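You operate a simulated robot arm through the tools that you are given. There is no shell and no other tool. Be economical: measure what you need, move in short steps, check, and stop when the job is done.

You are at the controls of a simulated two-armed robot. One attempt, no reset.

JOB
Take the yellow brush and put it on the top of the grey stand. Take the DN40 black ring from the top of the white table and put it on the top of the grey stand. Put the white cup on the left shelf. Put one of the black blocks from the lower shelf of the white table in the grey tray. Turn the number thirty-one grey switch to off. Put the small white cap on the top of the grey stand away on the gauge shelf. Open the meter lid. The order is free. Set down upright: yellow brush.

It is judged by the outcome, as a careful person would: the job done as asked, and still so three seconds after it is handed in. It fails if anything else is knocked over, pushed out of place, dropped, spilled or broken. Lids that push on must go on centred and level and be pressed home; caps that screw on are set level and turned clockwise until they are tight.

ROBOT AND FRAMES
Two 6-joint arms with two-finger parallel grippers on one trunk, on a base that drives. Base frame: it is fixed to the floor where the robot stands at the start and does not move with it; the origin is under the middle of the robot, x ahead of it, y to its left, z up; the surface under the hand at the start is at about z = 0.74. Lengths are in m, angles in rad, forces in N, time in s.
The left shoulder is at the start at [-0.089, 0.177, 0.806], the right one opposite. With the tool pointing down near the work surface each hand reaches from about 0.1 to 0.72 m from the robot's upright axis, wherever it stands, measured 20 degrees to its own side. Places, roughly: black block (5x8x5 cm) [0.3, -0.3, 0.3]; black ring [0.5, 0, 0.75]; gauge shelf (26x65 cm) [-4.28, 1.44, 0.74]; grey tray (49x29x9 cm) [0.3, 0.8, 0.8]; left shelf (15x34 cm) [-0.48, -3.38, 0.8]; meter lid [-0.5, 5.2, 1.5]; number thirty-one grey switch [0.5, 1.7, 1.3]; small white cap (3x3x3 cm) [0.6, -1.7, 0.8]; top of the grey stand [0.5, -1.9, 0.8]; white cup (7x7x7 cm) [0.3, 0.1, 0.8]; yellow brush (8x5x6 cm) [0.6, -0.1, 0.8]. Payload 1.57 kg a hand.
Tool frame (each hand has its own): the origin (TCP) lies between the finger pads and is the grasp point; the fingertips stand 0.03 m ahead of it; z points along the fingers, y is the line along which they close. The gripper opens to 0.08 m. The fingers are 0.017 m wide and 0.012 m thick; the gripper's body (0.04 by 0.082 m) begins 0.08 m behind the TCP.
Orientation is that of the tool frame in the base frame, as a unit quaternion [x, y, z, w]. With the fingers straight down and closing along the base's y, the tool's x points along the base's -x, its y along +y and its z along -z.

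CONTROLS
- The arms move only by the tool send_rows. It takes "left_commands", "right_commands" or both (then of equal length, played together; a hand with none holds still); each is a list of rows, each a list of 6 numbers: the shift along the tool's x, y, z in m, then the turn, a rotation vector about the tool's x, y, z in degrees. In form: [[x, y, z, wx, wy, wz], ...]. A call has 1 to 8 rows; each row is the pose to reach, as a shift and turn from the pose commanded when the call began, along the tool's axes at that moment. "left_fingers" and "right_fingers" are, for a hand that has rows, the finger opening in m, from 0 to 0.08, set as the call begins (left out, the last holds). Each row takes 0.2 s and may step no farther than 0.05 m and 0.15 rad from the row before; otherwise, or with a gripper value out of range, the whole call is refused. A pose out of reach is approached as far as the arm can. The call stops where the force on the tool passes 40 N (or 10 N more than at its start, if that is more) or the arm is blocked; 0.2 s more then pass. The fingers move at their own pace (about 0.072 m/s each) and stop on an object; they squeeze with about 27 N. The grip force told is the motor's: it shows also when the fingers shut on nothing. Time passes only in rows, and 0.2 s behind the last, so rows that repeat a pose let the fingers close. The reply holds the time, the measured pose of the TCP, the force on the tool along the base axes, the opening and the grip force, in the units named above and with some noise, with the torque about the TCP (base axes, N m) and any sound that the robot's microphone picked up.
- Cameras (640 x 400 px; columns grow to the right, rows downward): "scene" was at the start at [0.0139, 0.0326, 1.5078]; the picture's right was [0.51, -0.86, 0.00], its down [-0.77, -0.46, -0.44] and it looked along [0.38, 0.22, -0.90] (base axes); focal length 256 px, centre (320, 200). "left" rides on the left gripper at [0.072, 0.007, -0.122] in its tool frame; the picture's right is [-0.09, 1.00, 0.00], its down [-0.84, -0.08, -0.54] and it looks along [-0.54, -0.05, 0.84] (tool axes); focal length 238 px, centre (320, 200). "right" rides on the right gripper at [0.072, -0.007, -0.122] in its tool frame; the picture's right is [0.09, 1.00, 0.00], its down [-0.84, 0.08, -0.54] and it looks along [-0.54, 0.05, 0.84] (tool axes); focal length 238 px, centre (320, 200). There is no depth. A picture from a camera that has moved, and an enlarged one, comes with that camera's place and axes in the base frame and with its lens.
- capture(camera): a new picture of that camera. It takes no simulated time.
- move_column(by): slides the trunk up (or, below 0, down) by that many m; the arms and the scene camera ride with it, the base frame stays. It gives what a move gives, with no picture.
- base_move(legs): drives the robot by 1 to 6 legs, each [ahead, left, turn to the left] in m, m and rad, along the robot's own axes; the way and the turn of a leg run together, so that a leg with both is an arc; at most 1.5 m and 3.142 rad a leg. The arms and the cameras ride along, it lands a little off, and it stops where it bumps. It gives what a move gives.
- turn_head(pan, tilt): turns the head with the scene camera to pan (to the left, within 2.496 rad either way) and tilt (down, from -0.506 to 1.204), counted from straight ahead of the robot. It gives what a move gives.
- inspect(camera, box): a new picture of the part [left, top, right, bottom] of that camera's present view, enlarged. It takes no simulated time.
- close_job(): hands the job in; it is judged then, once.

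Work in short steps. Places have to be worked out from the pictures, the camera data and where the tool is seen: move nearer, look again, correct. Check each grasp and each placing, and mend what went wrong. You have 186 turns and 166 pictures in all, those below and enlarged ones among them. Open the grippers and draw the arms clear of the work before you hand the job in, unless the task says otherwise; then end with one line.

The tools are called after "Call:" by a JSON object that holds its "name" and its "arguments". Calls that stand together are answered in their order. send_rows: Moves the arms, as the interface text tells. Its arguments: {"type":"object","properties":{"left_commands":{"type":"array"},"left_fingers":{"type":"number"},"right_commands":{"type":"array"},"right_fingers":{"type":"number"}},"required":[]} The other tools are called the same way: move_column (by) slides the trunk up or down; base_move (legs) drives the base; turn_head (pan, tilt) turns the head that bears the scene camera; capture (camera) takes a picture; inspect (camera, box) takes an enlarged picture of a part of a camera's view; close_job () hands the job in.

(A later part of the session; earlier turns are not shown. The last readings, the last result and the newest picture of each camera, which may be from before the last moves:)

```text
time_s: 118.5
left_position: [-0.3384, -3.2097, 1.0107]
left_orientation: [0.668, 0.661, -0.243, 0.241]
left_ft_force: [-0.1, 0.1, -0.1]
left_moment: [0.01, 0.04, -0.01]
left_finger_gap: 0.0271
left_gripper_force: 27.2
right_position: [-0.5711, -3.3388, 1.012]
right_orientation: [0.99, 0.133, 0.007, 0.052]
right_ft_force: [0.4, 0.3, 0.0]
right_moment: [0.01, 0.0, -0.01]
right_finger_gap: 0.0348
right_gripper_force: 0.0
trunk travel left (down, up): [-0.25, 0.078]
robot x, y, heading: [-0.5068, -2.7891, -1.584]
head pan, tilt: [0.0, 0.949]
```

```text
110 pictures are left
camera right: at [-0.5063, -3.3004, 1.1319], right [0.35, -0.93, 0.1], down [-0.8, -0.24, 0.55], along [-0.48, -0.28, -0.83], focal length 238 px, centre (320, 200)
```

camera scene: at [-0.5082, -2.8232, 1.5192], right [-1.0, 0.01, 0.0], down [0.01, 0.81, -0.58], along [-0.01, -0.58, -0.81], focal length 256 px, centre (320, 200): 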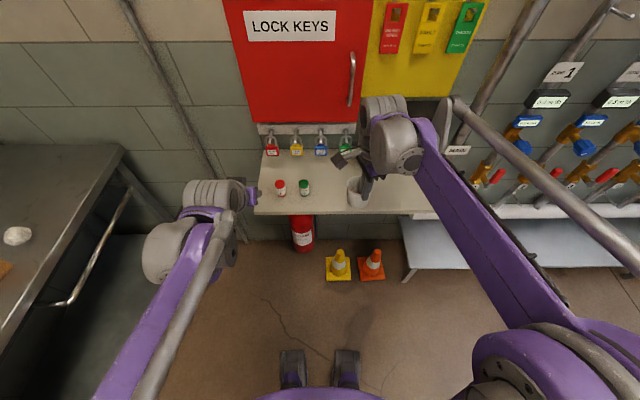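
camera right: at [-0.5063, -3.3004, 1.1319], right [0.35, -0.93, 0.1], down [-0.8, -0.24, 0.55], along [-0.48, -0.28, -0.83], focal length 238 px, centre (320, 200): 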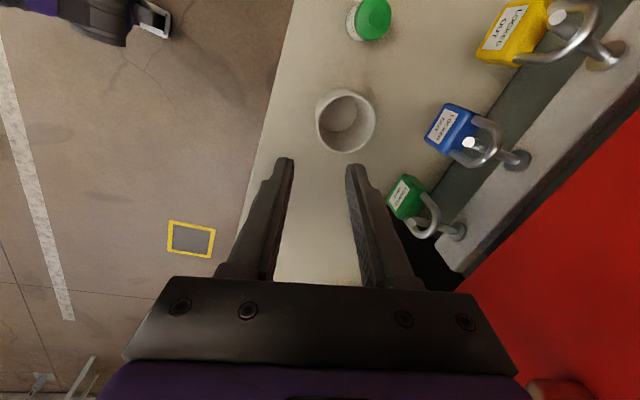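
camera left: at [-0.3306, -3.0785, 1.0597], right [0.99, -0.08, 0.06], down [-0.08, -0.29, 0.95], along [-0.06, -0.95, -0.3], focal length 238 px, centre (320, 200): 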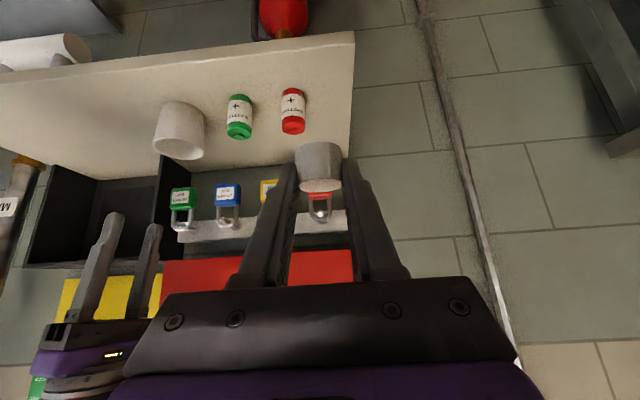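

The cup stands on the shelf. I withdraw the right hand and level it, back away, and look around toward the west side for the gauge shelf.

Call:
{"name": "send_rows", "arguments": {"right_commands": [[0, -0.035, -0.01, 3, 0, 0], [0, -0.07, -0.01, 6, 0, 0], [0, -0.11, -0.01, 6, 0, 0], [0, -0.14, -0.01, 6, 0, 0]]}}

Call:
{"name": "base_move", "arguments": {"legs": [[-1.0, 0, 0], [0, 0, -1.571]]}}

Call:
{"name": "turn_head", "arguments": {"pan": 0.0, "tilt": 0.35}}

Call:
{"name": "capture", "arguments": {"camera": "scene"}}

Call:
{"name": "turn_head", "arguments": {"pan": -1.0, "tilt": 0.35}}

Call:
{"name": "capture", "arguments": {"camera": "scene"}}

```text
time_s: 119.5
left_position: [-0.3397, -3.2101, 1.0106]
left_orientation: [0.668, 0.661, -0.243, 0.241]
left_ft_force: [1.0, -0.1, 0.1]
left_moment: [0.02, 0.02, 0.0]
left_finger_gap: 0.0268
left_gripper_force: 26.7
right_position: [-0.6094, -3.2005, 1.008]
right_orientation: [0.991, 0.133, 0.0, 0.0]
right_ft_force: [0.1, 0.1, 0.5]
right_moment: [-0.04, 0.0, 0.02]
right_finger_gap: 0.0348
right_gripper_force: 0.0
trunk travel left (down, up): [-0.25, 0.078]
robot x, y, heading: [-0.5051, -2.7912, -1.582]
head pan, tilt: [0.0, 0.949]
```

```text
time_s: 128.4
left_position: [-0.9115, -1.976, 1.0103]
left_orientation: [0.94, -0.001, -0.342, -0.001]
left_ft_force: [-0.2, 0.0, -0.5]
left_moment: [0.01, 0.02, 0.01]
left_finger_gap: 0.0266
left_gripper_force: 27.1
right_position: [-0.9059, -1.7062, 1.0072]
right_orientation: [0.799, -0.602, 0.001, 0.0]
right_ft_force: [0.2, 0.0, -0.6]
right_moment: [0.0, 0.02, 0.02]
right_finger_gap: 0.035
right_gripper_force: 0.1
trunk travel left (down, up): [-0.25, 0.078]
robot x, y, heading: [-0.4992, -1.8034, 3.141]
head pan, tilt: [0.0, 0.949]
```

```text
time_s: 129.4
left_position: [-0.9122, -1.9761, 1.0109]
left_orientation: [0.94, -0.001, -0.342, 0.0]
left_ft_force: [-0.3, 1.0, 0.0]
left_moment: [0.01, 0.0, 0.01]
left_finger_gap: 0.0269
left_gripper_force: 26.7
right_position: [-0.9059, -1.7059, 1.007]
right_orientation: [0.798, -0.602, 0.0, 0.0]
right_ft_force: [0.0, 0.2, -0.2]
right_moment: [-0.01, -0.02, -0.01]
right_finger_gap: 0.035
right_gripper_force: 0.0
trunk travel left (down, up): [-0.25, 0.078]
robot x, y, heading: [-0.4948, -1.8014, 3.141]
head pan, tilt: [0.0, 0.351]
```

```text
109 pictures are left
camera scene: at [-0.5459, -1.8008, 1.5702], right [0.0, 1.0, 0.0], down [0.34, 0.0, -0.94], along [-0.94, 0.0, -0.34], focal length 256 px, centre (320, 200)
```

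scene: 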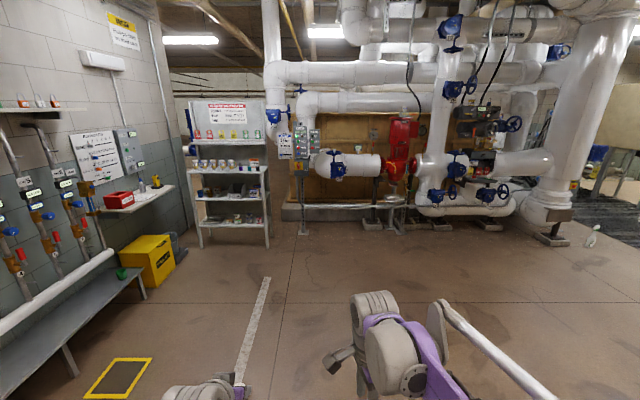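

```text
time_s: 130.7
left_position: [-0.912, -1.9757, 1.011]
left_orientation: [0.94, -0.002, -0.342, -0.001]
left_ft_force: [0.0, 0.1, 0.7]
left_moment: [-0.01, -0.04, -0.01]
left_finger_gap: 0.0265
left_gripper_force: 26.9
right_position: [-0.9054, -1.7065, 1.0075]
right_orientation: [0.798, -0.602, 0.0, 0.0]
right_ft_force: [-0.1, 0.7, -0.1]
right_moment: [0.02, 0.02, 0.03]
right_finger_gap: 0.035
right_gripper_force: 0.0
trunk travel left (down, up): [-0.25, 0.078]
robot x, y, heading: [-0.4962, -1.8042, 3.141]
head pan, tilt: [-1.0, 0.351]
```

```text
108 pictures are left
camera scene: at [-0.5029, -1.7225, 1.5703], right [0.84, 0.54, 0.0], down [0.19, -0.29, -0.94], along [-0.51, 0.79, -0.34], focal length 256 px, centre (320, 200)
```

scene: 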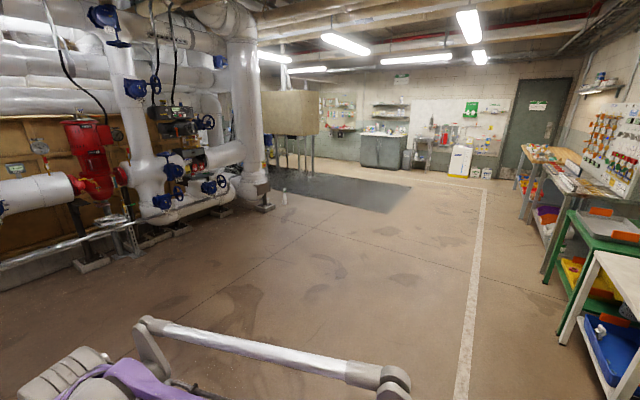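

The gauge shelf lies beyond the white pipe column to the north-west. I drive to about (-2.0, 1.2) and look from there.

Call:
{"name": "base_move", "arguments": {"legs": [[1.3, 0, 0], [0, -1.5, 0], [0, -1.5, 0]]}}

Call:
{"name": "turn_head", "arguments": {"pan": -0.15, "tilt": 0.3}}

Call:
{"name": "capture", "arguments": {"camera": "scene"}}

```text
time_s: 163.0
left_position: [-2.1913, 1.0301, 1.0111]
left_orientation: [0.94, -0.009, -0.342, -0.003]
left_ft_force: [0.5, 0.5, 0.0]
left_moment: [0.02, 0.01, 0.05]
left_finger_gap: 0.0269
left_gripper_force: 27.0
right_position: [-2.1792, 1.3, 1.0074]
right_orientation: [0.792, -0.611, 0.0, 0.0]
right_ft_force: [-0.7, 0.1, 0.2]
right_moment: [0.01, 0.03, 0.0]
right_finger_gap: 0.035
right_gripper_force: 0.0
trunk travel left (down, up): [-0.25, 0.078]
robot x, y, heading: [-1.7679, 1.1961, 3.12]
head pan, tilt: [-1.0, 0.351]
```

```text
time_s: 164.2
left_position: [-2.1897, 1.0297, 1.0112]
left_orientation: [0.94, -0.01, -0.342, -0.003]
left_ft_force: [-0.4, -0.6, 0.1]
left_moment: [-0.02, 0.02, -0.03]
left_finger_gap: 0.0269
left_gripper_force: 26.8
right_position: [-2.1799, 1.2998, 1.0085]
right_orientation: [0.792, -0.611, 0.001, 0.0]
right_ft_force: [-0.9, -0.4, -0.7]
right_moment: [0.0, -0.02, 0.03]
right_finger_gap: 0.035
right_gripper_force: 0.0
trunk travel left (down, up): [-0.25, 0.078]
robot x, y, heading: [-1.769, 1.1936, 3.118]
head pan, tilt: [-0.15, 0.3]
```

```text
107 pictures are left
camera scene: at [-1.8211, 1.212, 1.575], right [0.17, 0.99, 0.0], down [0.29, -0.05, -0.96], along [-0.94, 0.16, -0.3], focal length 256 px, centre (320, 200)
```

scene: 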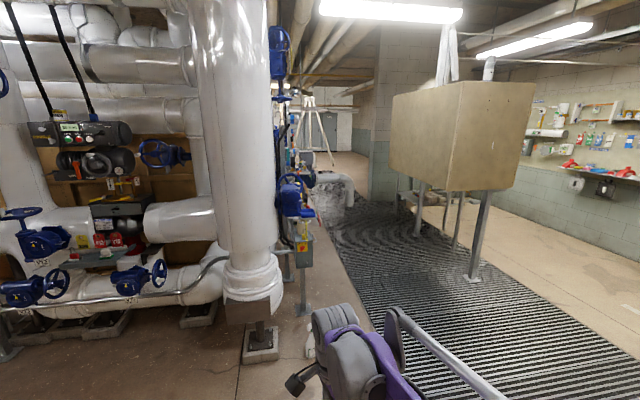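

I zoom in around the predicted location (~(301, 208)).

Call:
{"name": "inspect", "arguments": {"camera": "scene", "box": [230, 100, 430, 260]}}

```text
2.50 times, centred on (330, 180) of scene
camera zoom: at [-1.8211, 1.212, 1.575], right [0.17, 0.99, 0.0], down [0.29, -0.05, -0.96], along [-0.94, 0.16, -0.3], focal length 641 px, centre (295, 250)
```

zoom: 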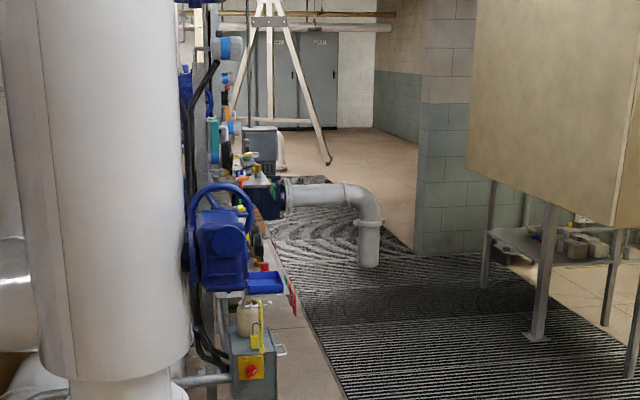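

The gauge shelf seems to be in the row of equipment facing the grating (north side). I drive round: right 1.1 m, then ahead 1.5 m, and look.

Call:
{"name": "base_move", "arguments": {"legs": [[0, -1.1, 0.02], [1.5, 0, 0]]}}

Call:
{"name": "turn_head", "arguments": {"pan": 0.5, "tilt": 0.5}}

Call:
{"name": "capture", "arguments": {"camera": "scene"}}

```text
time_s: 181.2
left_position: [-3.6707, 2.1193, 1.0116]
left_orientation: [0.94, 0.003, -0.341, 0.001]
left_ft_force: [0.1, -0.6, 0.3]
left_moment: [-0.01, -0.01, 0.01]
left_finger_gap: 0.0269
left_gripper_force: 26.9
right_position: [-3.6671, 2.3881, 1.0063]
right_orientation: [0.8, -0.6, 0.0, -0.001]
right_ft_force: [0.5, -0.2, 1.2]
right_moment: [0.06, 0.01, -0.01]
right_finger_gap: 0.0348
right_gripper_force: 0.0
trunk travel left (down, up): [-0.25, 0.078]
robot x, y, heading: [-3.2535, 2.2958, -3.137]
head pan, tilt: [-0.15, 0.3]
```

```text
time_s: 182.2
left_position: [-3.6736, 2.1194, 1.0109]
left_orientation: [0.94, 0.003, -0.342, 0.001]
left_ft_force: [-0.2, 0.4, 0.1]
left_moment: [0.02, 0.0, -0.03]
left_finger_gap: 0.0268
left_gripper_force: 26.5
right_position: [-3.6687, 2.389, 1.0071]
right_orientation: [0.8, -0.6, -0.001, 0.0]
right_ft_force: [0.0, -0.5, 0.2]
right_moment: [0.02, -0.01, 0.04]
right_finger_gap: 0.0348
right_gripper_force: 0.1
trunk travel left (down, up): [-0.25, 0.078]
robot x, y, heading: [-3.2546, 2.2959, -3.14]
head pan, tilt: [0.499, 0.499]
```

```text
105 pictures are left
camera scene: at [-3.2947, 2.2529, 1.5566], right [-0.48, 0.88, 0.0], down [0.42, 0.23, -0.88], along [-0.77, -0.42, -0.48], focal length 256 px, centre (320, 200)
```

scene: 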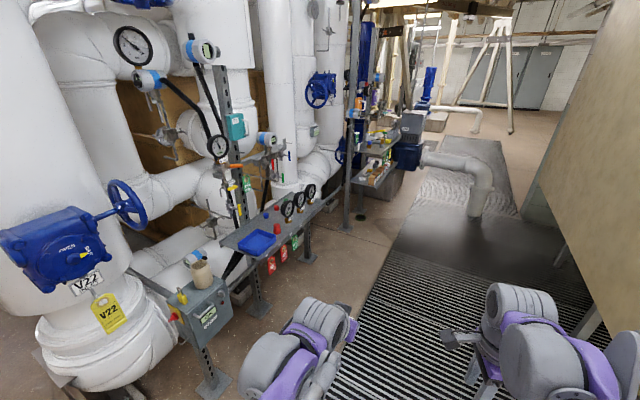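

The gauge shelf with the gauges is at image (275, 220). I zoom in.

Call:
{"name": "inspect", "arguments": {"camera": "scene", "box": [190, 150, 360, 280]}}

```text
3.08 times, centred on (275, 215) of scene
camera zoom: at [-3.2947, 2.2529, 1.5566], right [-0.48, 0.88, 0.0], down [0.42, 0.23, -0.88], along [-0.77, -0.42, -0.48], focal length 789 px, centre (458, 154)
```

zoom: 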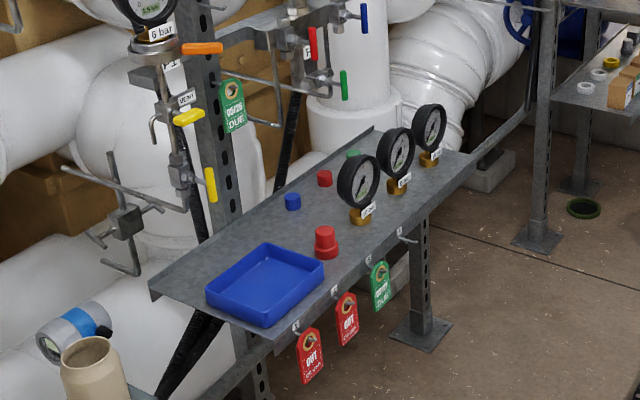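

I can place the cap in the cap row at the back, next to the blue cap, at about (-4.16, 1.37). I drive on and turn to face the shelf.

Call:
{"name": "base_move", "arguments": {"legs": [[1.05, 0, 0], [0, 0, 1.571]]}}

Call:
{"name": "turn_head", "arguments": {"pan": 0.1, "tilt": 0.65}}

Call:
{"name": "capture", "arguments": {"camera": "scene"}}

Call:
{"name": "capture", "arguments": {"camera": "left"}}

```text
time_s: 191.4
left_position: [-4.1422, 1.8722, 1.0111]
left_orientation: [0.67, 0.659, -0.244, 0.24]
left_ft_force: [-0.3, -0.8, 0.8]
left_moment: [0.01, 0.03, 0.0]
left_finger_gap: 0.0269
left_gripper_force: 27.0
right_position: [-4.4128, 1.8827, 1.0077]
right_orientation: [0.992, 0.129, 0.0, 0.0]
right_ft_force: [0.9, -0.6, -0.3]
right_moment: [-0.03, 0.02, 0.0]
right_finger_gap: 0.035
right_gripper_force: 0.2
trunk travel left (down, up): [-0.25, 0.078]
robot x, y, heading: [-4.3104, 2.2892, -1.589]
head pan, tilt: [0.499, 0.499]
```

```text
time_s: 192.3
left_position: [-4.1438, 1.872, 1.011]
left_orientation: [0.67, 0.659, -0.244, 0.239]
left_ft_force: [-0.4, 0.7, -1.0]
left_moment: [0.02, 0.01, -0.05]
left_finger_gap: 0.0267
left_gripper_force: 27.0
right_position: [-4.4134, 1.882, 1.0068]
right_orientation: [0.992, 0.129, 0.0, 0.0]
right_ft_force: [-0.8, 0.2, -0.2]
right_moment: [0.01, 0.03, 0.02]
right_finger_gap: 0.035
right_gripper_force: 0.0
trunk travel left (down, up): [-0.25, 0.078]
robot x, y, heading: [-4.3101, 2.2925, -1.591]
head pan, tilt: [0.099, 0.649]
```

```text
103 pictures are left
camera scene: at [-4.3012, 2.2467, 1.5433], right [-1.0, -0.08, 0.0], down [-0.05, 0.6, -0.8], along [0.07, -0.79, -0.6], focal length 256 px, centre (320, 200)
```

scene: 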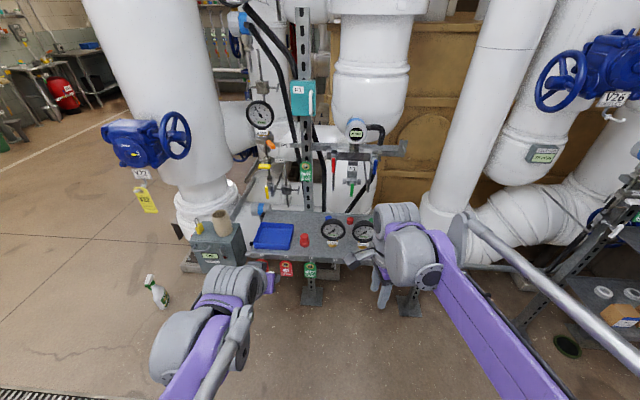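

```text
102 pictures are left
camera left: at [-4.1339, 2.0039, 1.0597], right [0.99, -0.09, 0.06], down [-0.08, -0.29, 0.95], along [-0.07, -0.95, -0.3], focal length 238 px, centre (320, 200)
```

left: 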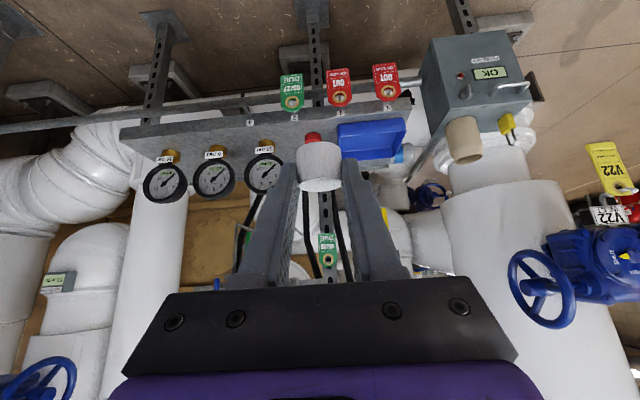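

Call:
{"name": "inspect", "arguments": {"camera": "scene", "box": [220, 140, 400, 270]}}

```text
3.08 times, centred on (310, 205) of scene
camera zoom: at [-4.3012, 2.2467, 1.5433], right [-1.0, -0.08, 0.0], down [-0.05, 0.6, -0.8], along [0.07, -0.79, -0.6], focal length 789 px, centre (351, 185)
```

zoom: 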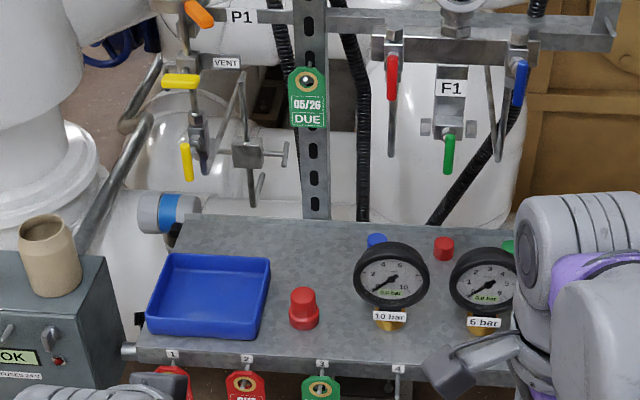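

The strip behind the blue tray at about (-4.11, 1.36) is free and keeps the tilted hand's camera clear of the red cap. I drive 0.3 m forward, then reach there.

Call:
{"name": "base_move", "arguments": {"legs": [[0.3, 0.02, 0.018]]}}

Call:
{"name": "turn_head", "arguments": {"pan": 0.2, "tilt": 0.9}}

Call:
{"name": "capture", "arguments": {"camera": "scene"}}

Call:
{"name": "capture", "arguments": {"camera": "left"}}

```text
time_s: 194.4
left_position: [-4.1203, 1.5729, 1.0114]
left_orientation: [0.665, 0.664, -0.242, 0.242]
left_ft_force: [0.8, 0.1, 0.5]
left_moment: [-0.04, 0.03, 0.02]
left_finger_gap: 0.0268
left_gripper_force: 26.5
right_position: [-4.3885, 1.5788, 1.0067]
right_orientation: [0.99, 0.138, 0.0, 0.0]
right_ft_force: [0.2, 0.4, 0.4]
right_moment: [-0.01, -0.01, 0.0]
right_finger_gap: 0.0349
right_gripper_force: 0.1
trunk travel left (down, up): [-0.25, 0.078]
robot x, y, heading: [-4.2926, 1.9907, -1.573]
head pan, tilt: [0.099, 0.649]
```

```text
time_s: 195.1
left_position: [-4.1188, 1.5741, 1.0108]
left_orientation: [0.665, 0.664, -0.242, 0.241]
left_ft_force: [-0.1, -0.5, 0.2]
left_moment: [0.01, 0.0, 0.03]
left_finger_gap: 0.027
left_gripper_force: 26.7
right_position: [-4.3899, 1.5796, 1.007]
right_orientation: [0.991, 0.137, 0.0, 0.001]
right_ft_force: [-0.5, 0.0, -0.7]
right_moment: [-0.03, -0.03, -0.01]
right_finger_gap: 0.0353
right_gripper_force: 0.0
trunk travel left (down, up): [-0.25, 0.078]
robot x, y, heading: [-4.2949, 1.991, -1.575]
head pan, tilt: [0.201, 0.901]
```

```text
100 pictures are left
camera scene: at [-4.2773, 1.9583, 1.5228], right [-0.98, -0.2, 0.0], down [-0.15, 0.77, -0.62], along [0.12, -0.61, -0.78], focal length 256 px, centre (320, 200)
```

scene: 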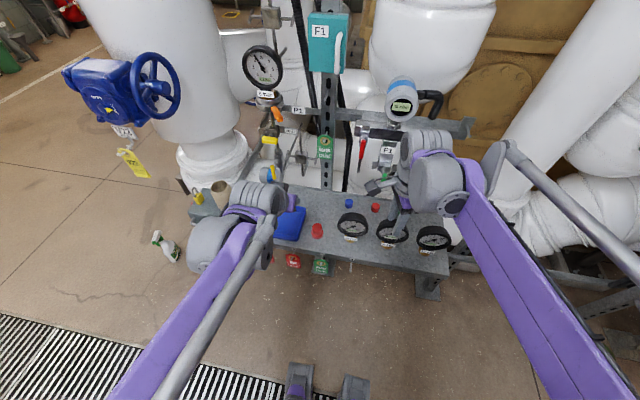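

```text
99 pictures are left
camera left: at [-4.1125, 1.706, 1.0597], right [1.0, -0.07, 0.06], down [-0.08, -0.29, 0.95], along [-0.05, -0.95, -0.3], focal length 238 px, centre (320, 200)
```

left: 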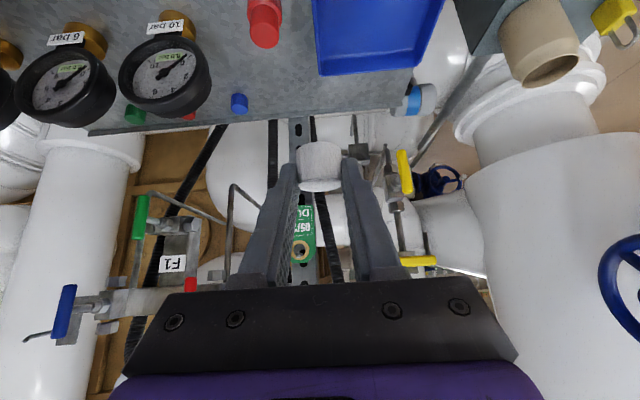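

The path along the finger axis is free; I advance most of the way and check.

Call:
{"name": "send_rows", "arguments": {"left_commands": [[-0.001, 0, 0.045, 0, 0, 0], [-0.002, 0, 0.09, 0, 0, 0], [-0.003, 0, 0.135, 0, 0, 0], [-0.004, 0, 0.18, 0, 0, 0], [-0.005, 0, 0.225, 0, 0, 0], [-0.005, 0, 0.265, 0, 0, 0]]}}

Call:
{"name": "capture", "arguments": {"camera": "left"}}

Call:
{"name": "inspect", "arguments": {"camera": "scene", "box": [200, 90, 420, 290]}}

```text
time_s: 196.5
left_position: [-4.1193, 1.3983, 0.8116]
left_orientation: [0.665, 0.664, -0.241, 0.242]
left_ft_force: [0.0, -0.7, -0.2]
left_moment: [-0.01, 0.01, -0.02]
left_finger_gap: 0.027
left_gripper_force: 26.4
right_position: [-4.388, 1.5792, 1.008]
right_orientation: [0.991, 0.137, 0.0, -0.001]
right_ft_force: [0.8, 0.2, 0.4]
right_moment: [0.02, -0.03, -0.02]
right_finger_gap: 0.0348
right_gripper_force: 0.1
trunk travel left (down, up): [-0.25, 0.078]
robot x, y, heading: [-4.293, 1.992, -1.577]
head pan, tilt: [0.201, 0.901]
```

```text
98 pictures are left
camera left: at [-4.113, 1.5307, 0.86], right [1.0, -0.07, 0.06], down [-0.08, -0.29, 0.95], along [-0.05, -0.95, -0.3], focal length 238 px, centre (320, 200)
```

left: 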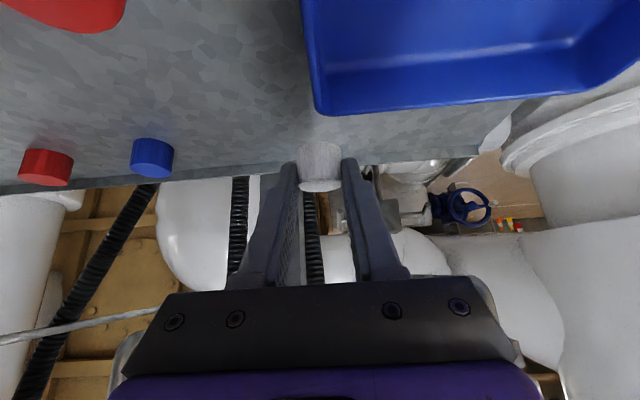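

```text
2.00 times, centred on (310, 190) of scene
camera zoom: at [-4.2771, 1.9569, 1.5227], right [-0.98, -0.2, 0.0], down [-0.15, 0.77, -0.62], along [0.12, -0.61, -0.78], focal length 513 px, centre (340, 220)
```

zoom: 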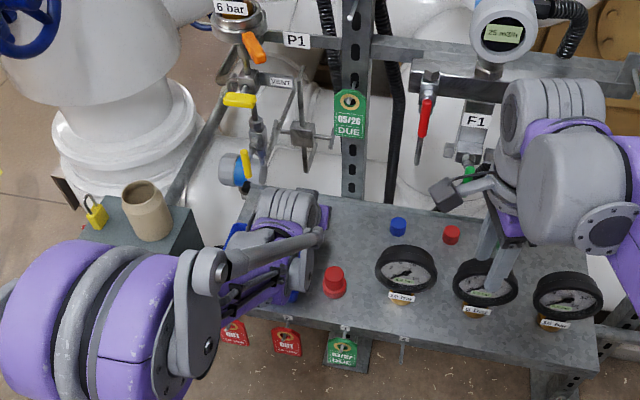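

Landing spot between the tray's back and the shelf edge is confirmed. Final advance in small steps.

Call:
{"name": "send_rows", "arguments": {"left_commands": [[0, 0, 0.02, 0, 0, 0], [0, 0, 0.034, 0, 0, 0], [0.0, 0, 0.04, 0, 0, 0], [0, 0, 0.044, 0, 0, 0]]}}

Call:
{"name": "capture", "arguments": {"camera": "left"}}

```text
time_s: 197.5
left_position: [-4.1212, 1.3705, 0.7777]
left_orientation: [0.665, 0.664, -0.242, 0.242]
left_ft_force: [0.0, -0.3, -0.5]
left_moment: [0.01, 0.01, 0.02]
left_finger_gap: 0.0269
left_gripper_force: 26.8
right_position: [-4.3898, 1.5796, 1.0066]
right_orientation: [0.991, 0.137, 0.001, 0.0]
right_ft_force: [-0.4, 0.0, 0.1]
right_moment: [0.01, 0.02, 0.0]
right_finger_gap: 0.0352
right_gripper_force: 0.0
trunk travel left (down, up): [-0.25, 0.078]
robot x, y, heading: [-4.2958, 1.9895, -1.573]
head pan, tilt: [0.201, 0.901]
```

```text
96 pictures are left
camera left: at [-4.113, 1.503, 0.8261], right [1.0, -0.07, 0.06], down [-0.08, -0.29, 0.95], along [-0.05, -0.95, -0.3], focal length 238 px, centre (320, 200)
```

left: 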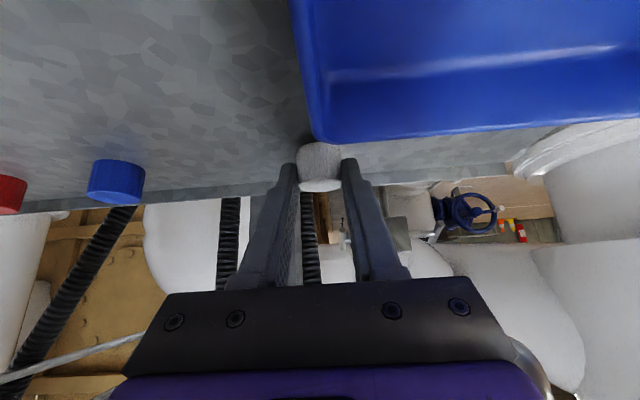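

No contact yet; I move straight down a few mm.

Call:
{"name": "send_rows", "arguments": {"left_commands": [[0.002, 0, 0.0023, 0, 0, 0], [0.0032, 0, 0.0038, 0, 0, 0]]}}

```text
time_s: 198.1
left_position: [-4.1199, 1.3723, 0.7727]
left_orientation: [0.665, 0.664, -0.242, 0.241]
left_ft_force: [0.1, 0.2, 0.0]
left_moment: [-0.03, 0.01, 0.0]
left_finger_gap: 0.027
left_gripper_force: 26.5
right_position: [-4.3884, 1.5793, 1.0073]
right_orientation: [0.991, 0.137, -0.001, 0.001]
right_ft_force: [-0.2, -0.3, -1.2]
right_moment: [-0.03, -0.01, -0.02]
right_finger_gap: 0.035
right_gripper_force: 0.0
trunk travel left (down, up): [-0.25, 0.078]
robot x, y, heading: [-4.2948, 1.9913, -1.569]
head pan, tilt: [0.201, 0.901]
```

Call:
{"name": "send_rows", "arguments": {"left_commands": [[0.0019, 0, 0.0023, 0, 0, 0], [0.0026, 0, 0.0031, 0, 0, 0]]}}

Call:
{"name": "inspect", "arguments": {"camera": "left", "box": [240, 90, 420, 220]}}

```text
time_s: 198.7
left_position: [-4.12, 1.371, 0.7695]
left_orientation: [0.665, 0.664, -0.243, 0.242]
left_ft_force: [1.7, -1.6, 17.9]
left_moment: [-0.52, -0.1, 0.0]
left_finger_gap: 0.0268
left_gripper_force: 27.0
right_position: [-4.39, 1.5804, 1.009]
right_orientation: [0.99, 0.138, 0.0, 0.0]
right_ft_force: [0.4, 0.3, -0.6]
right_moment: [0.01, 0.01, -0.01]
right_finger_gap: 0.0352
right_gripper_force: 0.2
trunk travel left (down, up): [-0.25, 0.078]
robot x, y, heading: [-4.2939, 1.9938, -1.576]
head pan, tilt: [0.201, 0.901]
```

```text
3.08 times, centred on (330, 155) of left
camera zoom: at [-4.1131, 1.5038, 0.8179], right [1.0, -0.07, 0.06], down [-0.08, -0.29, 0.95], along [-0.05, -0.95, -0.29], focal length 733 px, centre (289, 338)
```

zoom: 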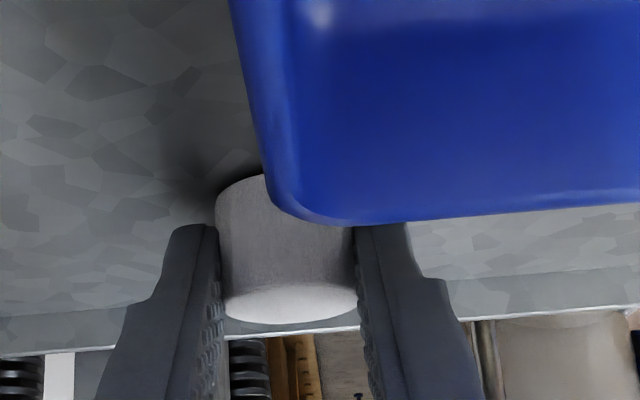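

Contact made. Release with a small opening and retreat along the finger axis.

Call:
{"name": "send_rows", "arguments": {"left_commands": [[-0.0006, 0, -0.0008, 0, 0, 0], [-0.0006, 0, -0.0008, 0, 0, 0], [-0.0006, 0, -0.0008, 0, 0, 0]], "left_fingers": 0.045}}

Call:
{"name": "send_rows", "arguments": {"left_commands": [[0, 0, -0.02, 0, 0, 0], [0, 0, -0.05, 0, 0, 0], [0, 0, -0.09, 0, 0, 0]]}}

Call:
{"name": "capture", "arguments": {"camera": "left"}}

```text
time_s: 199.5
left_position: [-4.1195, 1.3711, 0.7689]
left_orientation: [0.665, 0.664, -0.242, 0.242]
left_ft_force: [0.1, -0.3, -0.3]
left_moment: [-0.02, 0.0, -0.01]
left_finger_gap: 0.045
left_gripper_force: 0.0
right_position: [-4.3897, 1.5794, 1.0073]
right_orientation: [0.99, 0.138, 0.0, -0.001]
right_ft_force: [0.1, -0.2, 0.8]
right_moment: [0.02, 0.01, -0.05]
right_finger_gap: 0.0348
right_gripper_force: 0.0
trunk travel left (down, up): [-0.25, 0.078]
robot x, y, heading: [-4.2951, 1.9893, -1.572]
head pan, tilt: [0.201, 0.901]
```

```text
time_s: 200.3
left_position: [-4.1194, 1.43, 0.8386]
left_orientation: [0.664, 0.665, -0.242, 0.242]
left_ft_force: [0.6, 0.6, 0.5]
left_moment: [-0.01, -0.01, -0.05]
left_finger_gap: 0.045
left_gripper_force: 0.1
right_position: [-4.3899, 1.5808, 1.007]
right_orientation: [0.991, 0.137, 0.0, 0.0]
right_ft_force: [-0.4, 1.2, -0.1]
right_moment: [0.0, 0.02, 0.0]
right_finger_gap: 0.0352
right_gripper_force: 0.0
trunk travel left (down, up): [-0.25, 0.078]
robot x, y, heading: [-4.2956, 1.9911, -1.576]
head pan, tilt: [0.201, 0.901]
```

```text
94 pictures are left
camera left: at [-4.113, 1.5627, 0.8876], right [1.0, -0.07, 0.06], down [-0.08, -0.29, 0.95], along [-0.05, -0.95, -0.3], focal length 238 px, centre (320, 200)
```

left: 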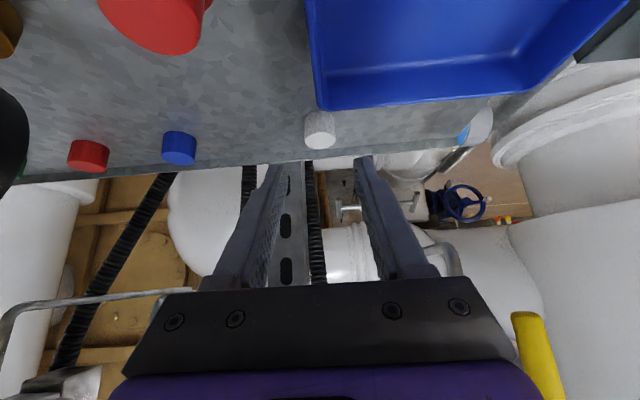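

The cap stands upright in the row. I withdraw the left hand, straighten it, back the robot up and head for the meter lid.

Call:
{"name": "send_rows", "arguments": {"left_commands": [[0, 0, -0.045, 0, 0, 0], [0, 0, -0.09, 0, 0, 0], [0, 0, -0.135, 0, 0, 0], [0, 0, -0.18, 0, 0, 0], [0.0, 0, -0.21, 0, 0, 0]]}}

Call:
{"name": "base_move", "arguments": {"legs": [[-0.35, 0, 0], [0, 1.5, 0], [0, 1.3, 0], [0, 0, 3.14]]}}

Call:
{"name": "turn_head", "arguments": {"pan": -0.4, "tilt": 0.2}}

Call:
{"name": "capture", "arguments": {"camera": "scene"}}

```text
time_s: 201.5
left_position: [-4.1216, 1.565, 0.9994]
left_orientation: [0.665, 0.664, -0.242, 0.242]
left_ft_force: [0.1, -0.1, 0.1]
left_moment: [0.04, -0.01, -0.01]
left_finger_gap: 0.0448
left_gripper_force: 0.1
right_position: [-4.3896, 1.5808, 1.0063]
right_orientation: [0.991, 0.137, 0.0, -0.001]
right_ft_force: [-0.7, 0.5, -0.5]
right_moment: [-0.02, -0.01, -0.01]
right_finger_gap: 0.0352
right_gripper_force: 0.1
trunk travel left (down, up): [-0.25, 0.078]
robot x, y, heading: [-4.291, 1.995, -1.576]
head pan, tilt: [0.201, 0.901]
```

```text
time_s: 235.3
left_position: [-1.6631, 2.7625, 1.0004]
left_orientation: [0.67, -0.659, -0.244, -0.239]
left_ft_force: [0.0, 0.3, 0.7]
left_moment: [0.0, -0.04, -0.03]
left_finger_gap: 0.045
left_gripper_force: 0.0
right_position: [-1.3949, 2.7508, 1.0067]
right_orientation: [-0.147, 0.989, 0.0, -0.001]
right_ft_force: [-0.2, -0.5, 0.6]
right_moment: [0.02, 0.03, -0.01]
right_finger_gap: 0.0352
right_gripper_force: 0.1
trunk travel left (down, up): [-0.25, 0.078]
robot x, y, heading: [-1.4818, 2.3389, 1.582]
head pan, tilt: [0.201, 0.901]
```

```text
time_s: 236.4
left_position: [-1.6628, 2.7633, 0.9998]
left_orientation: [0.67, -0.659, -0.244, -0.24]
left_ft_force: [-1.1, 0.5, 0.0]
left_moment: [0.0, -0.02, 0.0]
left_finger_gap: 0.045
left_gripper_force: 0.0
right_position: [-1.3949, 2.7521, 1.0076]
right_orientation: [-0.147, 0.989, 0.0, 0.0]
right_ft_force: [-0.3, 0.2, -0.3]
right_moment: [-0.03, -0.04, 0.01]
right_finger_gap: 0.0353
right_gripper_force: 0.1
trunk travel left (down, up): [-0.25, 0.078]
robot x, y, heading: [-1.4837, 2.3366, 1.586]
head pan, tilt: [-0.4, 0.201]
```

```text
93 pictures are left
camera scene: at [-1.4458, 2.3865, 1.5842], right [0.93, -0.37, 0.0], down [-0.07, -0.19, -0.98], along [0.37, 0.91, -0.2], focal length 256 px, centre (320, 200)
```

scene: 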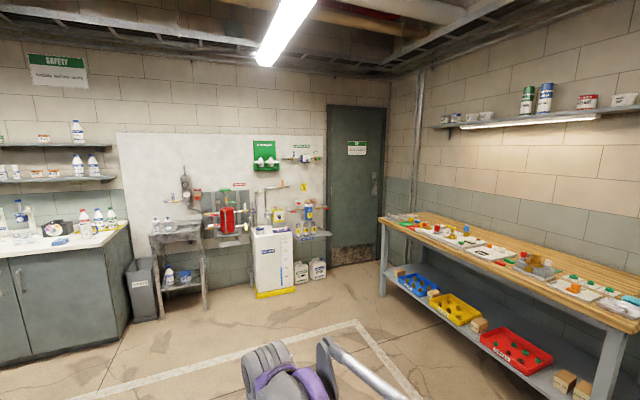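

Call:
{"name": "inspect", "arguments": {"camera": "scene", "box": [230, 130, 340, 250]}}

```text
3.33 times, centred on (285, 190) of scene
camera zoom: at [-1.4458, 2.3865, 1.5842], right [0.93, -0.37, 0.0], down [-0.07, -0.19, -0.98], along [0.37, 0.91, -0.2], focal length 855 px, centre (437, 233)
```

zoom: 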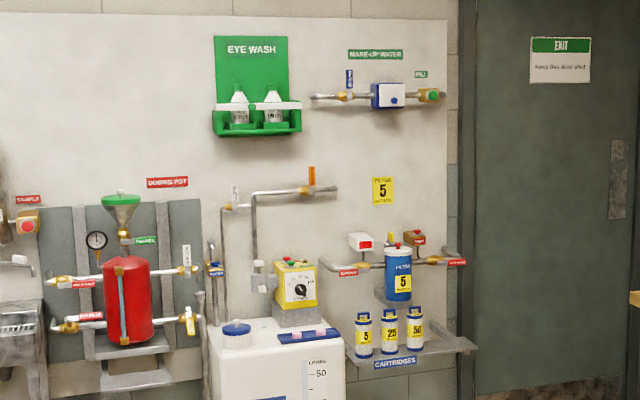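

The meter with the blue lid is the "make-up water" meter on the white panel. I drive to about (-0.53, 4.0) and look.

Call:
{"name": "base_move", "arguments": {"legs": [[0.6, -0.95, 0], [1.2, 0, 0]]}}

Call:
{"name": "turn_head", "arguments": {"pan": 0.0, "tilt": 0.15}}

Call:
{"name": "capture", "arguments": {"camera": "scene"}}

Call:
{"name": "inspect", "arguments": {"camera": "scene", "box": [250, 120, 390, 220]}}

```text
time_s: 250.8
left_position: [-0.7498, 4.5846, 0.999]
left_orientation: [0.672, -0.657, -0.245, -0.239]
left_ft_force: [-0.8, 0.1, 0.3]
left_moment: [-0.04, 0.0, 0.0]
left_finger_gap: 0.0449
left_gripper_force: 0.0
right_position: [-0.4813, 4.5761, 1.0082]
right_orientation: [-0.15, 0.989, 0.0, 0.0]
right_ft_force: [0.2, 0.4, 0.6]
right_moment: [-0.01, -0.03, -0.03]
right_finger_gap: 0.0352
right_gripper_force: 0.1
trunk travel left (down, up): [-0.25, 0.078]
robot x, y, heading: [-0.5691, 4.1653, 1.594]
head pan, tilt: [-0.4, 0.201]
```

```text
time_s: 251.6
left_position: [-0.7512, 4.5845, 0.9995]
left_orientation: [0.672, -0.657, -0.245, -0.239]
left_ft_force: [0.4, 0.3, -0.6]
left_moment: [-0.01, 0.01, 0.0]
left_finger_gap: 0.0451
left_gripper_force: 0.2
right_position: [-0.4818, 4.5751, 1.0074]
right_orientation: [-0.151, 0.989, 0.0, 0.0]
right_ft_force: [-0.5, 0.2, 0.4]
right_moment: [0.01, 0.01, -0.02]
right_finger_gap: 0.0352
right_gripper_force: 0.0
trunk travel left (down, up): [-0.25, 0.078]
robot x, y, heading: [-0.5664, 4.1639, 1.597]
head pan, tilt: [0.0, 0.15]
```

```text
91 pictures are left
camera scene: at [-0.5679, 4.2153, 1.589], right [1.0, 0.02, 0.0], down [0.0, -0.15, -0.99], along [-0.02, 0.99, -0.15], focal length 256 px, centre (320, 200)
```

scene: 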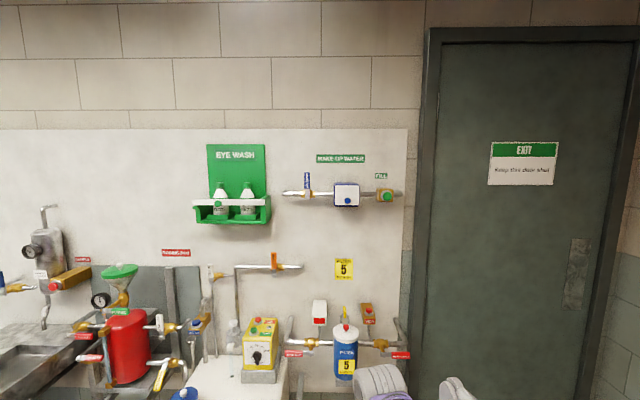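

```text
4.00 times, centred on (320, 170) of scene
camera zoom: at [-0.5679, 4.2153, 1.589], right [1.0, 0.02, 0.0], down [0.0, -0.15, -0.99], along [-0.02, 0.99, -0.15], focal length 1026 px, centre (320, 320)
```

zoom: 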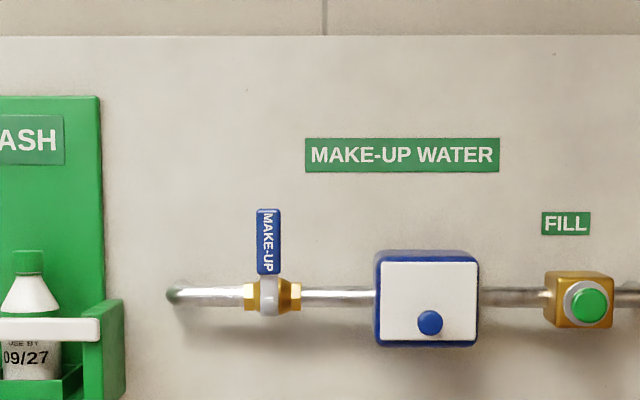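

The meter is a blue box with a white lid and a blue knob near its lower edge, so it is hinged at the top; knob at about (-0.48, 5.2, 1.44). I raise the trunk, bring the left hand up pointing forward, and pull the right hand up and back.

Call:
{"name": "move_column", "arguments": {"by": 0.075}}

Call:
{"name": "send_rows", "arguments": {"left_commands": [[-0.024, 0, -0.042, 0, -6.25, 0], [-0.049, 0, -0.084, 0, -12.5, 0], [-0.073, 0, -0.126, 0, -18.75, 0], [-0.098, 0, -0.168, 0, -25, 0], [-0.122, 0, -0.21, 0, -31.25, 0], [-0.146, 0, -0.252, 0, -37.5, 0], [-0.17, 0, -0.294, 0, -43.75, 0], [-0.195, 0, -0.337, 0, -50, 0]], "right_commands": [[0.003, -0.012, -0.03, 0, 0, 0], [0.007, -0.024, -0.06, 0, 0, 0], [0.01, -0.036, -0.09, 0, 0, 0], [0.014, -0.048, -0.12, 0, 0, 0], [0.017, -0.06, -0.15, 0, 0, 0], [0.02, -0.072, -0.18, 0, 0, 0], [0.024, -0.084, -0.21, 0, 0, 0], [0.028, -0.096, -0.24, 0, 0, 0]], "left_fingers": 0.06}}

Call:
{"name": "capture", "arguments": {"camera": "left"}}

```text
time_s: 252.8
left_position: [-0.7506, 4.583, 1.0741]
left_orientation: [0.672, -0.656, -0.245, -0.239]
left_ft_force: [0.6, 0.1, -0.7]
left_moment: [0.02, 0.05, 0.01]
left_finger_gap: 0.0453
left_gripper_force: 0.1
right_position: [-0.4821, 4.5749, 1.0817]
right_orientation: [-0.15, 0.989, 0.0, 0.001]
right_ft_force: [0.1, -0.6, -0.7]
right_moment: [0.01, 0.02, 0.02]
right_finger_gap: 0.0348
right_gripper_force: 0.0
trunk travel left (down, up): [-0.325, 0.003]
robot x, y, heading: [-0.5685, 4.1613, 1.591]
head pan, tilt: [0.0, 0.15]
```

```text
time_s: 254.6
left_position: [-0.7429, 4.521, 1.438]
left_orientation: [-0.51, 0.511, 0.489, 0.49]
left_ft_force: [-0.4, -0.3, 0.9]
left_moment: [-0.03, 0.01, 0.02]
left_finger_gap: 0.0601
left_gripper_force: 0.1
left hand out of reach, approached as far as the arm can: row 8
right_position: [-0.4805, 4.4754, 1.3219]
right_orientation: [-0.15, 0.989, 0.0, -0.001]
right_ft_force: [0.6, 0.0, 0.4]
right_moment: [0.03, -0.03, 0.0]
right_finger_gap: 0.0349
right_gripper_force: 0.1
trunk travel left (down, up): [-0.325, 0.003]
robot x, y, heading: [-0.5654, 4.1619, 1.593]
head pan, tilt: [0.0, 0.15]
```

```text
89 pictures are left
camera left: at [-0.7502, 4.3944, 1.3732], right [-1.0, 0.01, 0.09], down [0.08, -0.51, 0.86], along [0.05, 0.86, 0.5], focal length 238 px, centre (320, 200)
```

left: 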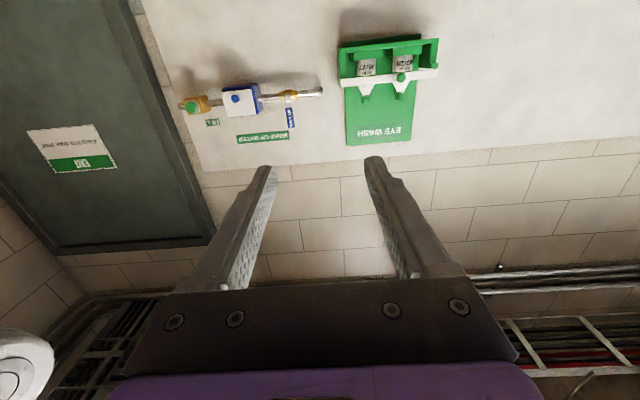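

Triangulated knob position: (-0.485, 5.158, 1.444). I drive right 0.26 m and forward 0.42 m, correcting the heading.

Call:
{"name": "base_move", "arguments": {"legs": [[0, -0.25, -0.022], [0.42, 0, 0]]}}

Call:
{"name": "capture", "arguments": {"camera": "left"}}

Call:
{"name": "turn_head", "arguments": {"pan": 0.1, "tilt": 0.3}}

Call:
{"name": "capture", "arguments": {"camera": "scene"}}

```text
time_s: 259.6
left_position: [-0.4875, 4.9458, 1.4369]
left_orientation: [-0.506, 0.516, 0.483, 0.494]
left_ft_force: [-0.4, 0.8, 0.6]
left_moment: [0.01, -0.02, 0.0]
left_finger_gap: 0.0598
left_gripper_force: 0.0
right_position: [-0.2244, 4.8976, 1.3213]
right_orientation: [-0.14, 0.99, 0.0, 0.0]
right_ft_force: [-0.1, -0.8, -0.4]
right_moment: [0.02, 0.02, 0.02]
right_finger_gap: 0.0351
right_gripper_force: 0.1
trunk travel left (down, up): [-0.325, 0.003]
robot x, y, heading: [-0.3154, 4.5869, 1.579]
head pan, tilt: [0.0, 0.15]
```

```text
88 pictures are left
camera left: at [-0.4958, 4.8206, 1.3726], right [-1.0, 0.02, 0.09], down [0.07, -0.51, 0.86], along [0.07, 0.86, 0.5], focal length 238 px, centre (320, 200)
```

left: 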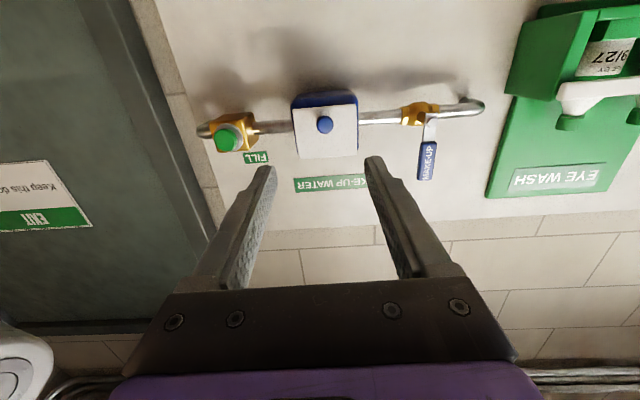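

```text
time_s: 260.3
left_position: [-0.4873, 4.9472, 1.4382]
left_orientation: [-0.506, 0.516, 0.483, 0.494]
left_ft_force: [-0.4, 0.2, -0.1]
left_moment: [0.0, 0.02, 0.03]
left_finger_gap: 0.0598
left_gripper_force: 0.1
right_position: [-0.2248, 4.8986, 1.3211]
right_orientation: [-0.141, 0.99, 0.001, 0.0]
right_ft_force: [0.0, -0.6, -0.2]
right_moment: [0.02, -0.02, -0.05]
right_finger_gap: 0.035
right_gripper_force: 0.1
trunk travel left (down, up): [-0.325, 0.003]
robot x, y, heading: [-0.3168, 4.5872, 1.573]
head pan, tilt: [0.099, 0.3]
```

```text
87 pictures are left
camera scene: at [-0.3262, 4.6363, 1.655], right [0.99, 0.1, 0.0], down [0.03, -0.29, -0.96], along [-0.1, 0.95, -0.3], focal length 256 px, centre (320, 200)
```

scene: 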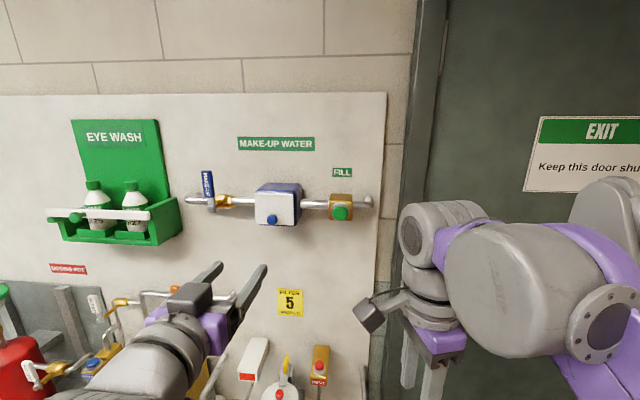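

Knob is well ahead of the fingers at (-0.488, 5.156, 1.446). I advance to just short of it.

Call:
{"name": "send_rows", "arguments": {"left_commands": [[-0.004, 0.001, 0.04, 0, 0, 0], [-0.008, 0.002, 0.08, 0, 0, 0], [-0.012, 0.003, 0.115, 0, 0, 0], [-0.017, 0.004, 0.145, 0, 0, 0]], "left_fingers": 0.05}}

Call:
{"name": "capture", "arguments": {"camera": "left"}}

Call:
{"name": "inspect", "arguments": {"camera": "scene", "box": [190, 160, 350, 280]}}

```text
time_s: 261.3
left_position: [-0.4868, 5.0941, 1.4469]
left_orientation: [-0.507, 0.516, 0.483, 0.494]
left_ft_force: [0.2, 0.7, 1.0]
left_moment: [-0.02, 0.02, -0.03]
left_finger_gap: 0.0499
left_gripper_force: 0.0
right_position: [-0.2241, 4.8994, 1.3211]
right_orientation: [-0.141, 0.99, -0.001, 0.0]
right_ft_force: [0.1, -0.1, -0.7]
right_moment: [0.01, -0.01, 0.01]
right_finger_gap: 0.035
right_gripper_force: 0.0
trunk travel left (down, up): [-0.325, 0.003]
robot x, y, heading: [-0.3187, 4.5837, 1.577]
head pan, tilt: [0.099, 0.3]
```

```text
86 pictures are left
camera left: at [-0.4964, 4.9685, 1.383], right [-1.0, 0.02, 0.09], down [0.07, -0.51, 0.86], along [0.07, 0.86, 0.5], focal length 238 px, centre (320, 200)
```

left: 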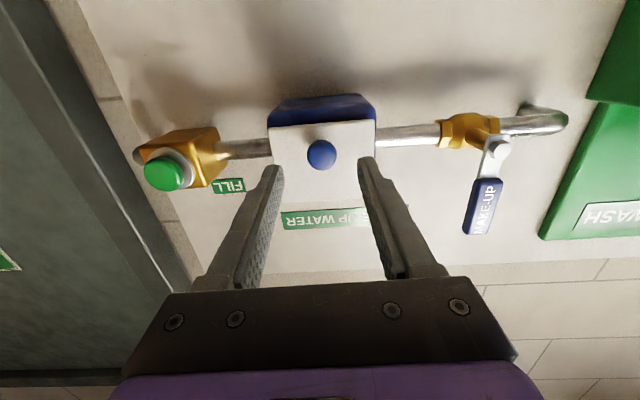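

```text
3.33 times, centred on (270, 220) of scene
camera zoom: at [-0.3261, 4.6376, 1.655], right [0.99, 0.1, 0.0], down [0.03, -0.3, -0.95], along [-0.1, 0.95, -0.3], focal length 855 px, centre (487, 133)
```

zoom: 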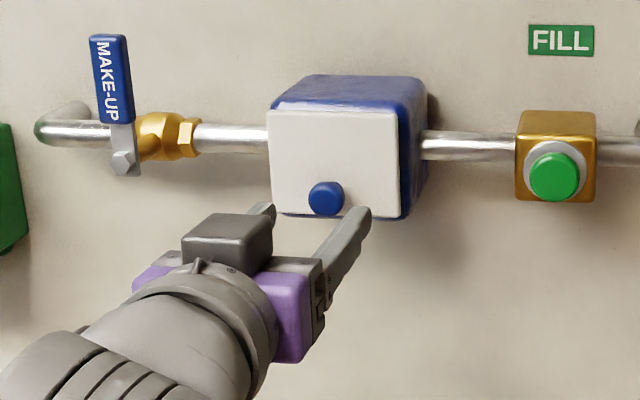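

Aligned. Advance 3.5 cm and close on the knob.

Call:
{"name": "send_rows", "arguments": {"left_commands": [[0, 0, 0.02, 0, 0, 0], [-0.001, 0, 0.035, 0, 0, 0]]}}

Call:
{"name": "send_rows", "arguments": {"left_commands": [[0, 0, 0, 0, 0, 0], [0, 0, 0, 0, 0, 0], [0, 0, 0, 0, 0, 0]], "left_fingers": 0.0}}

Call:
{"name": "capture", "arguments": {"camera": "left"}}

```text
time_s: 261.9
left_position: [-0.4859, 5.1295, 1.4487]
left_orientation: [-0.507, 0.515, 0.484, 0.493]
left_ft_force: [1.1, -0.8, -0.3]
left_moment: [0.01, -0.01, 0.04]
left_finger_gap: 0.05
left_gripper_force: 0.2
right_position: [-0.2249, 4.8988, 1.3216]
right_orientation: [-0.141, 0.99, 0.0, 0.0]
right_ft_force: [0.5, -0.3, 0.3]
right_moment: [-0.02, 0.0, 0.02]
right_finger_gap: 0.035
right_gripper_force: 0.0
trunk travel left (down, up): [-0.325, 0.003]
robot x, y, heading: [-0.3176, 4.5827, 1.572]
head pan, tilt: [0.099, 0.3]
```

```text
time_s: 262.7
left_position: [-0.4888, 5.1279, 1.4482]
left_orientation: [-0.506, 0.515, 0.484, 0.494]
left_ft_force: [-4.7, -1.7, 1.4]
left_moment: [0.14, 0.02, 0.12]
left_finger_gap: 0.0231
left_gripper_force: 34.6
right_position: [-0.2252, 4.897, 1.3224]
right_orientation: [-0.141, 0.99, -0.001, 0.001]
right_ft_force: [-0.8, -0.4, -0.6]
right_moment: [-0.01, -0.07, -0.01]
right_finger_gap: 0.0349
right_gripper_force: 0.0
trunk travel left (down, up): [-0.325, 0.003]
robot x, y, heading: [-0.3162, 4.5822, 1.58]
head pan, tilt: [0.099, 0.3]
```

```text
84 pictures are left
camera left: at [-0.497, 5.0016, 1.383], right [-1.0, 0.02, 0.09], down [0.07, -0.51, 0.86], along [0.07, 0.86, 0.5], focal length 238 px, centre (320, 200)
```

left: 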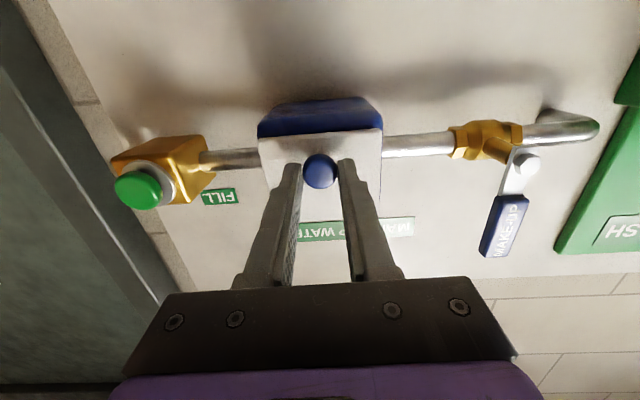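

Knob held (23 mm). I start pulling the lower edge out and up about a top hinge, pitching the hand along, first two small steps to confirm the hinge.

Call:
{"name": "send_rows", "arguments": {"left_commands": [[-0.0055, 0, -0.0106, 0, 6, 0], [-0.0142, 0, -0.0199, 0, 14, 0]]}}

Call:
{"name": "inspect", "arguments": {"camera": "scene", "box": [190, 160, 350, 280]}}

```text
time_s: 263.3
left_position: [-0.4879, 5.1139, 1.4619]
left_orientation: [-0.563, 0.572, 0.418, 0.426]
left_ft_force: [-5.2, 24.0, 8.1]
left_moment: [-0.32, 0.07, 0.1]
left_finger_gap: 0.0236
left_gripper_force: 36.0
right_position: [-0.2247, 4.9025, 1.3203]
right_orientation: [-0.142, 0.99, -0.002, 0.0]
right_ft_force: [-0.2, 0.2, -0.4]
right_moment: [0.03, -0.03, -0.01]
right_finger_gap: 0.035
right_gripper_force: 0.0
trunk travel left (down, up): [-0.325, 0.003]
robot x, y, heading: [-0.3196, 4.5831, 1.578]
head pan, tilt: [0.099, 0.3]
```

```text
3.33 times, centred on (270, 220) of scene
camera zoom: at [-0.3271, 4.6418, 1.6548], right [0.99, 0.1, 0.0], down [0.03, -0.3, -0.95], along [-0.1, 0.95, -0.3], focal length 855 px, centre (487, 133)
```

zoom: 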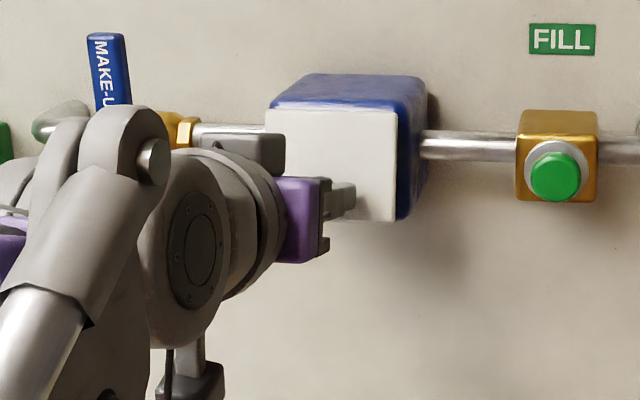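

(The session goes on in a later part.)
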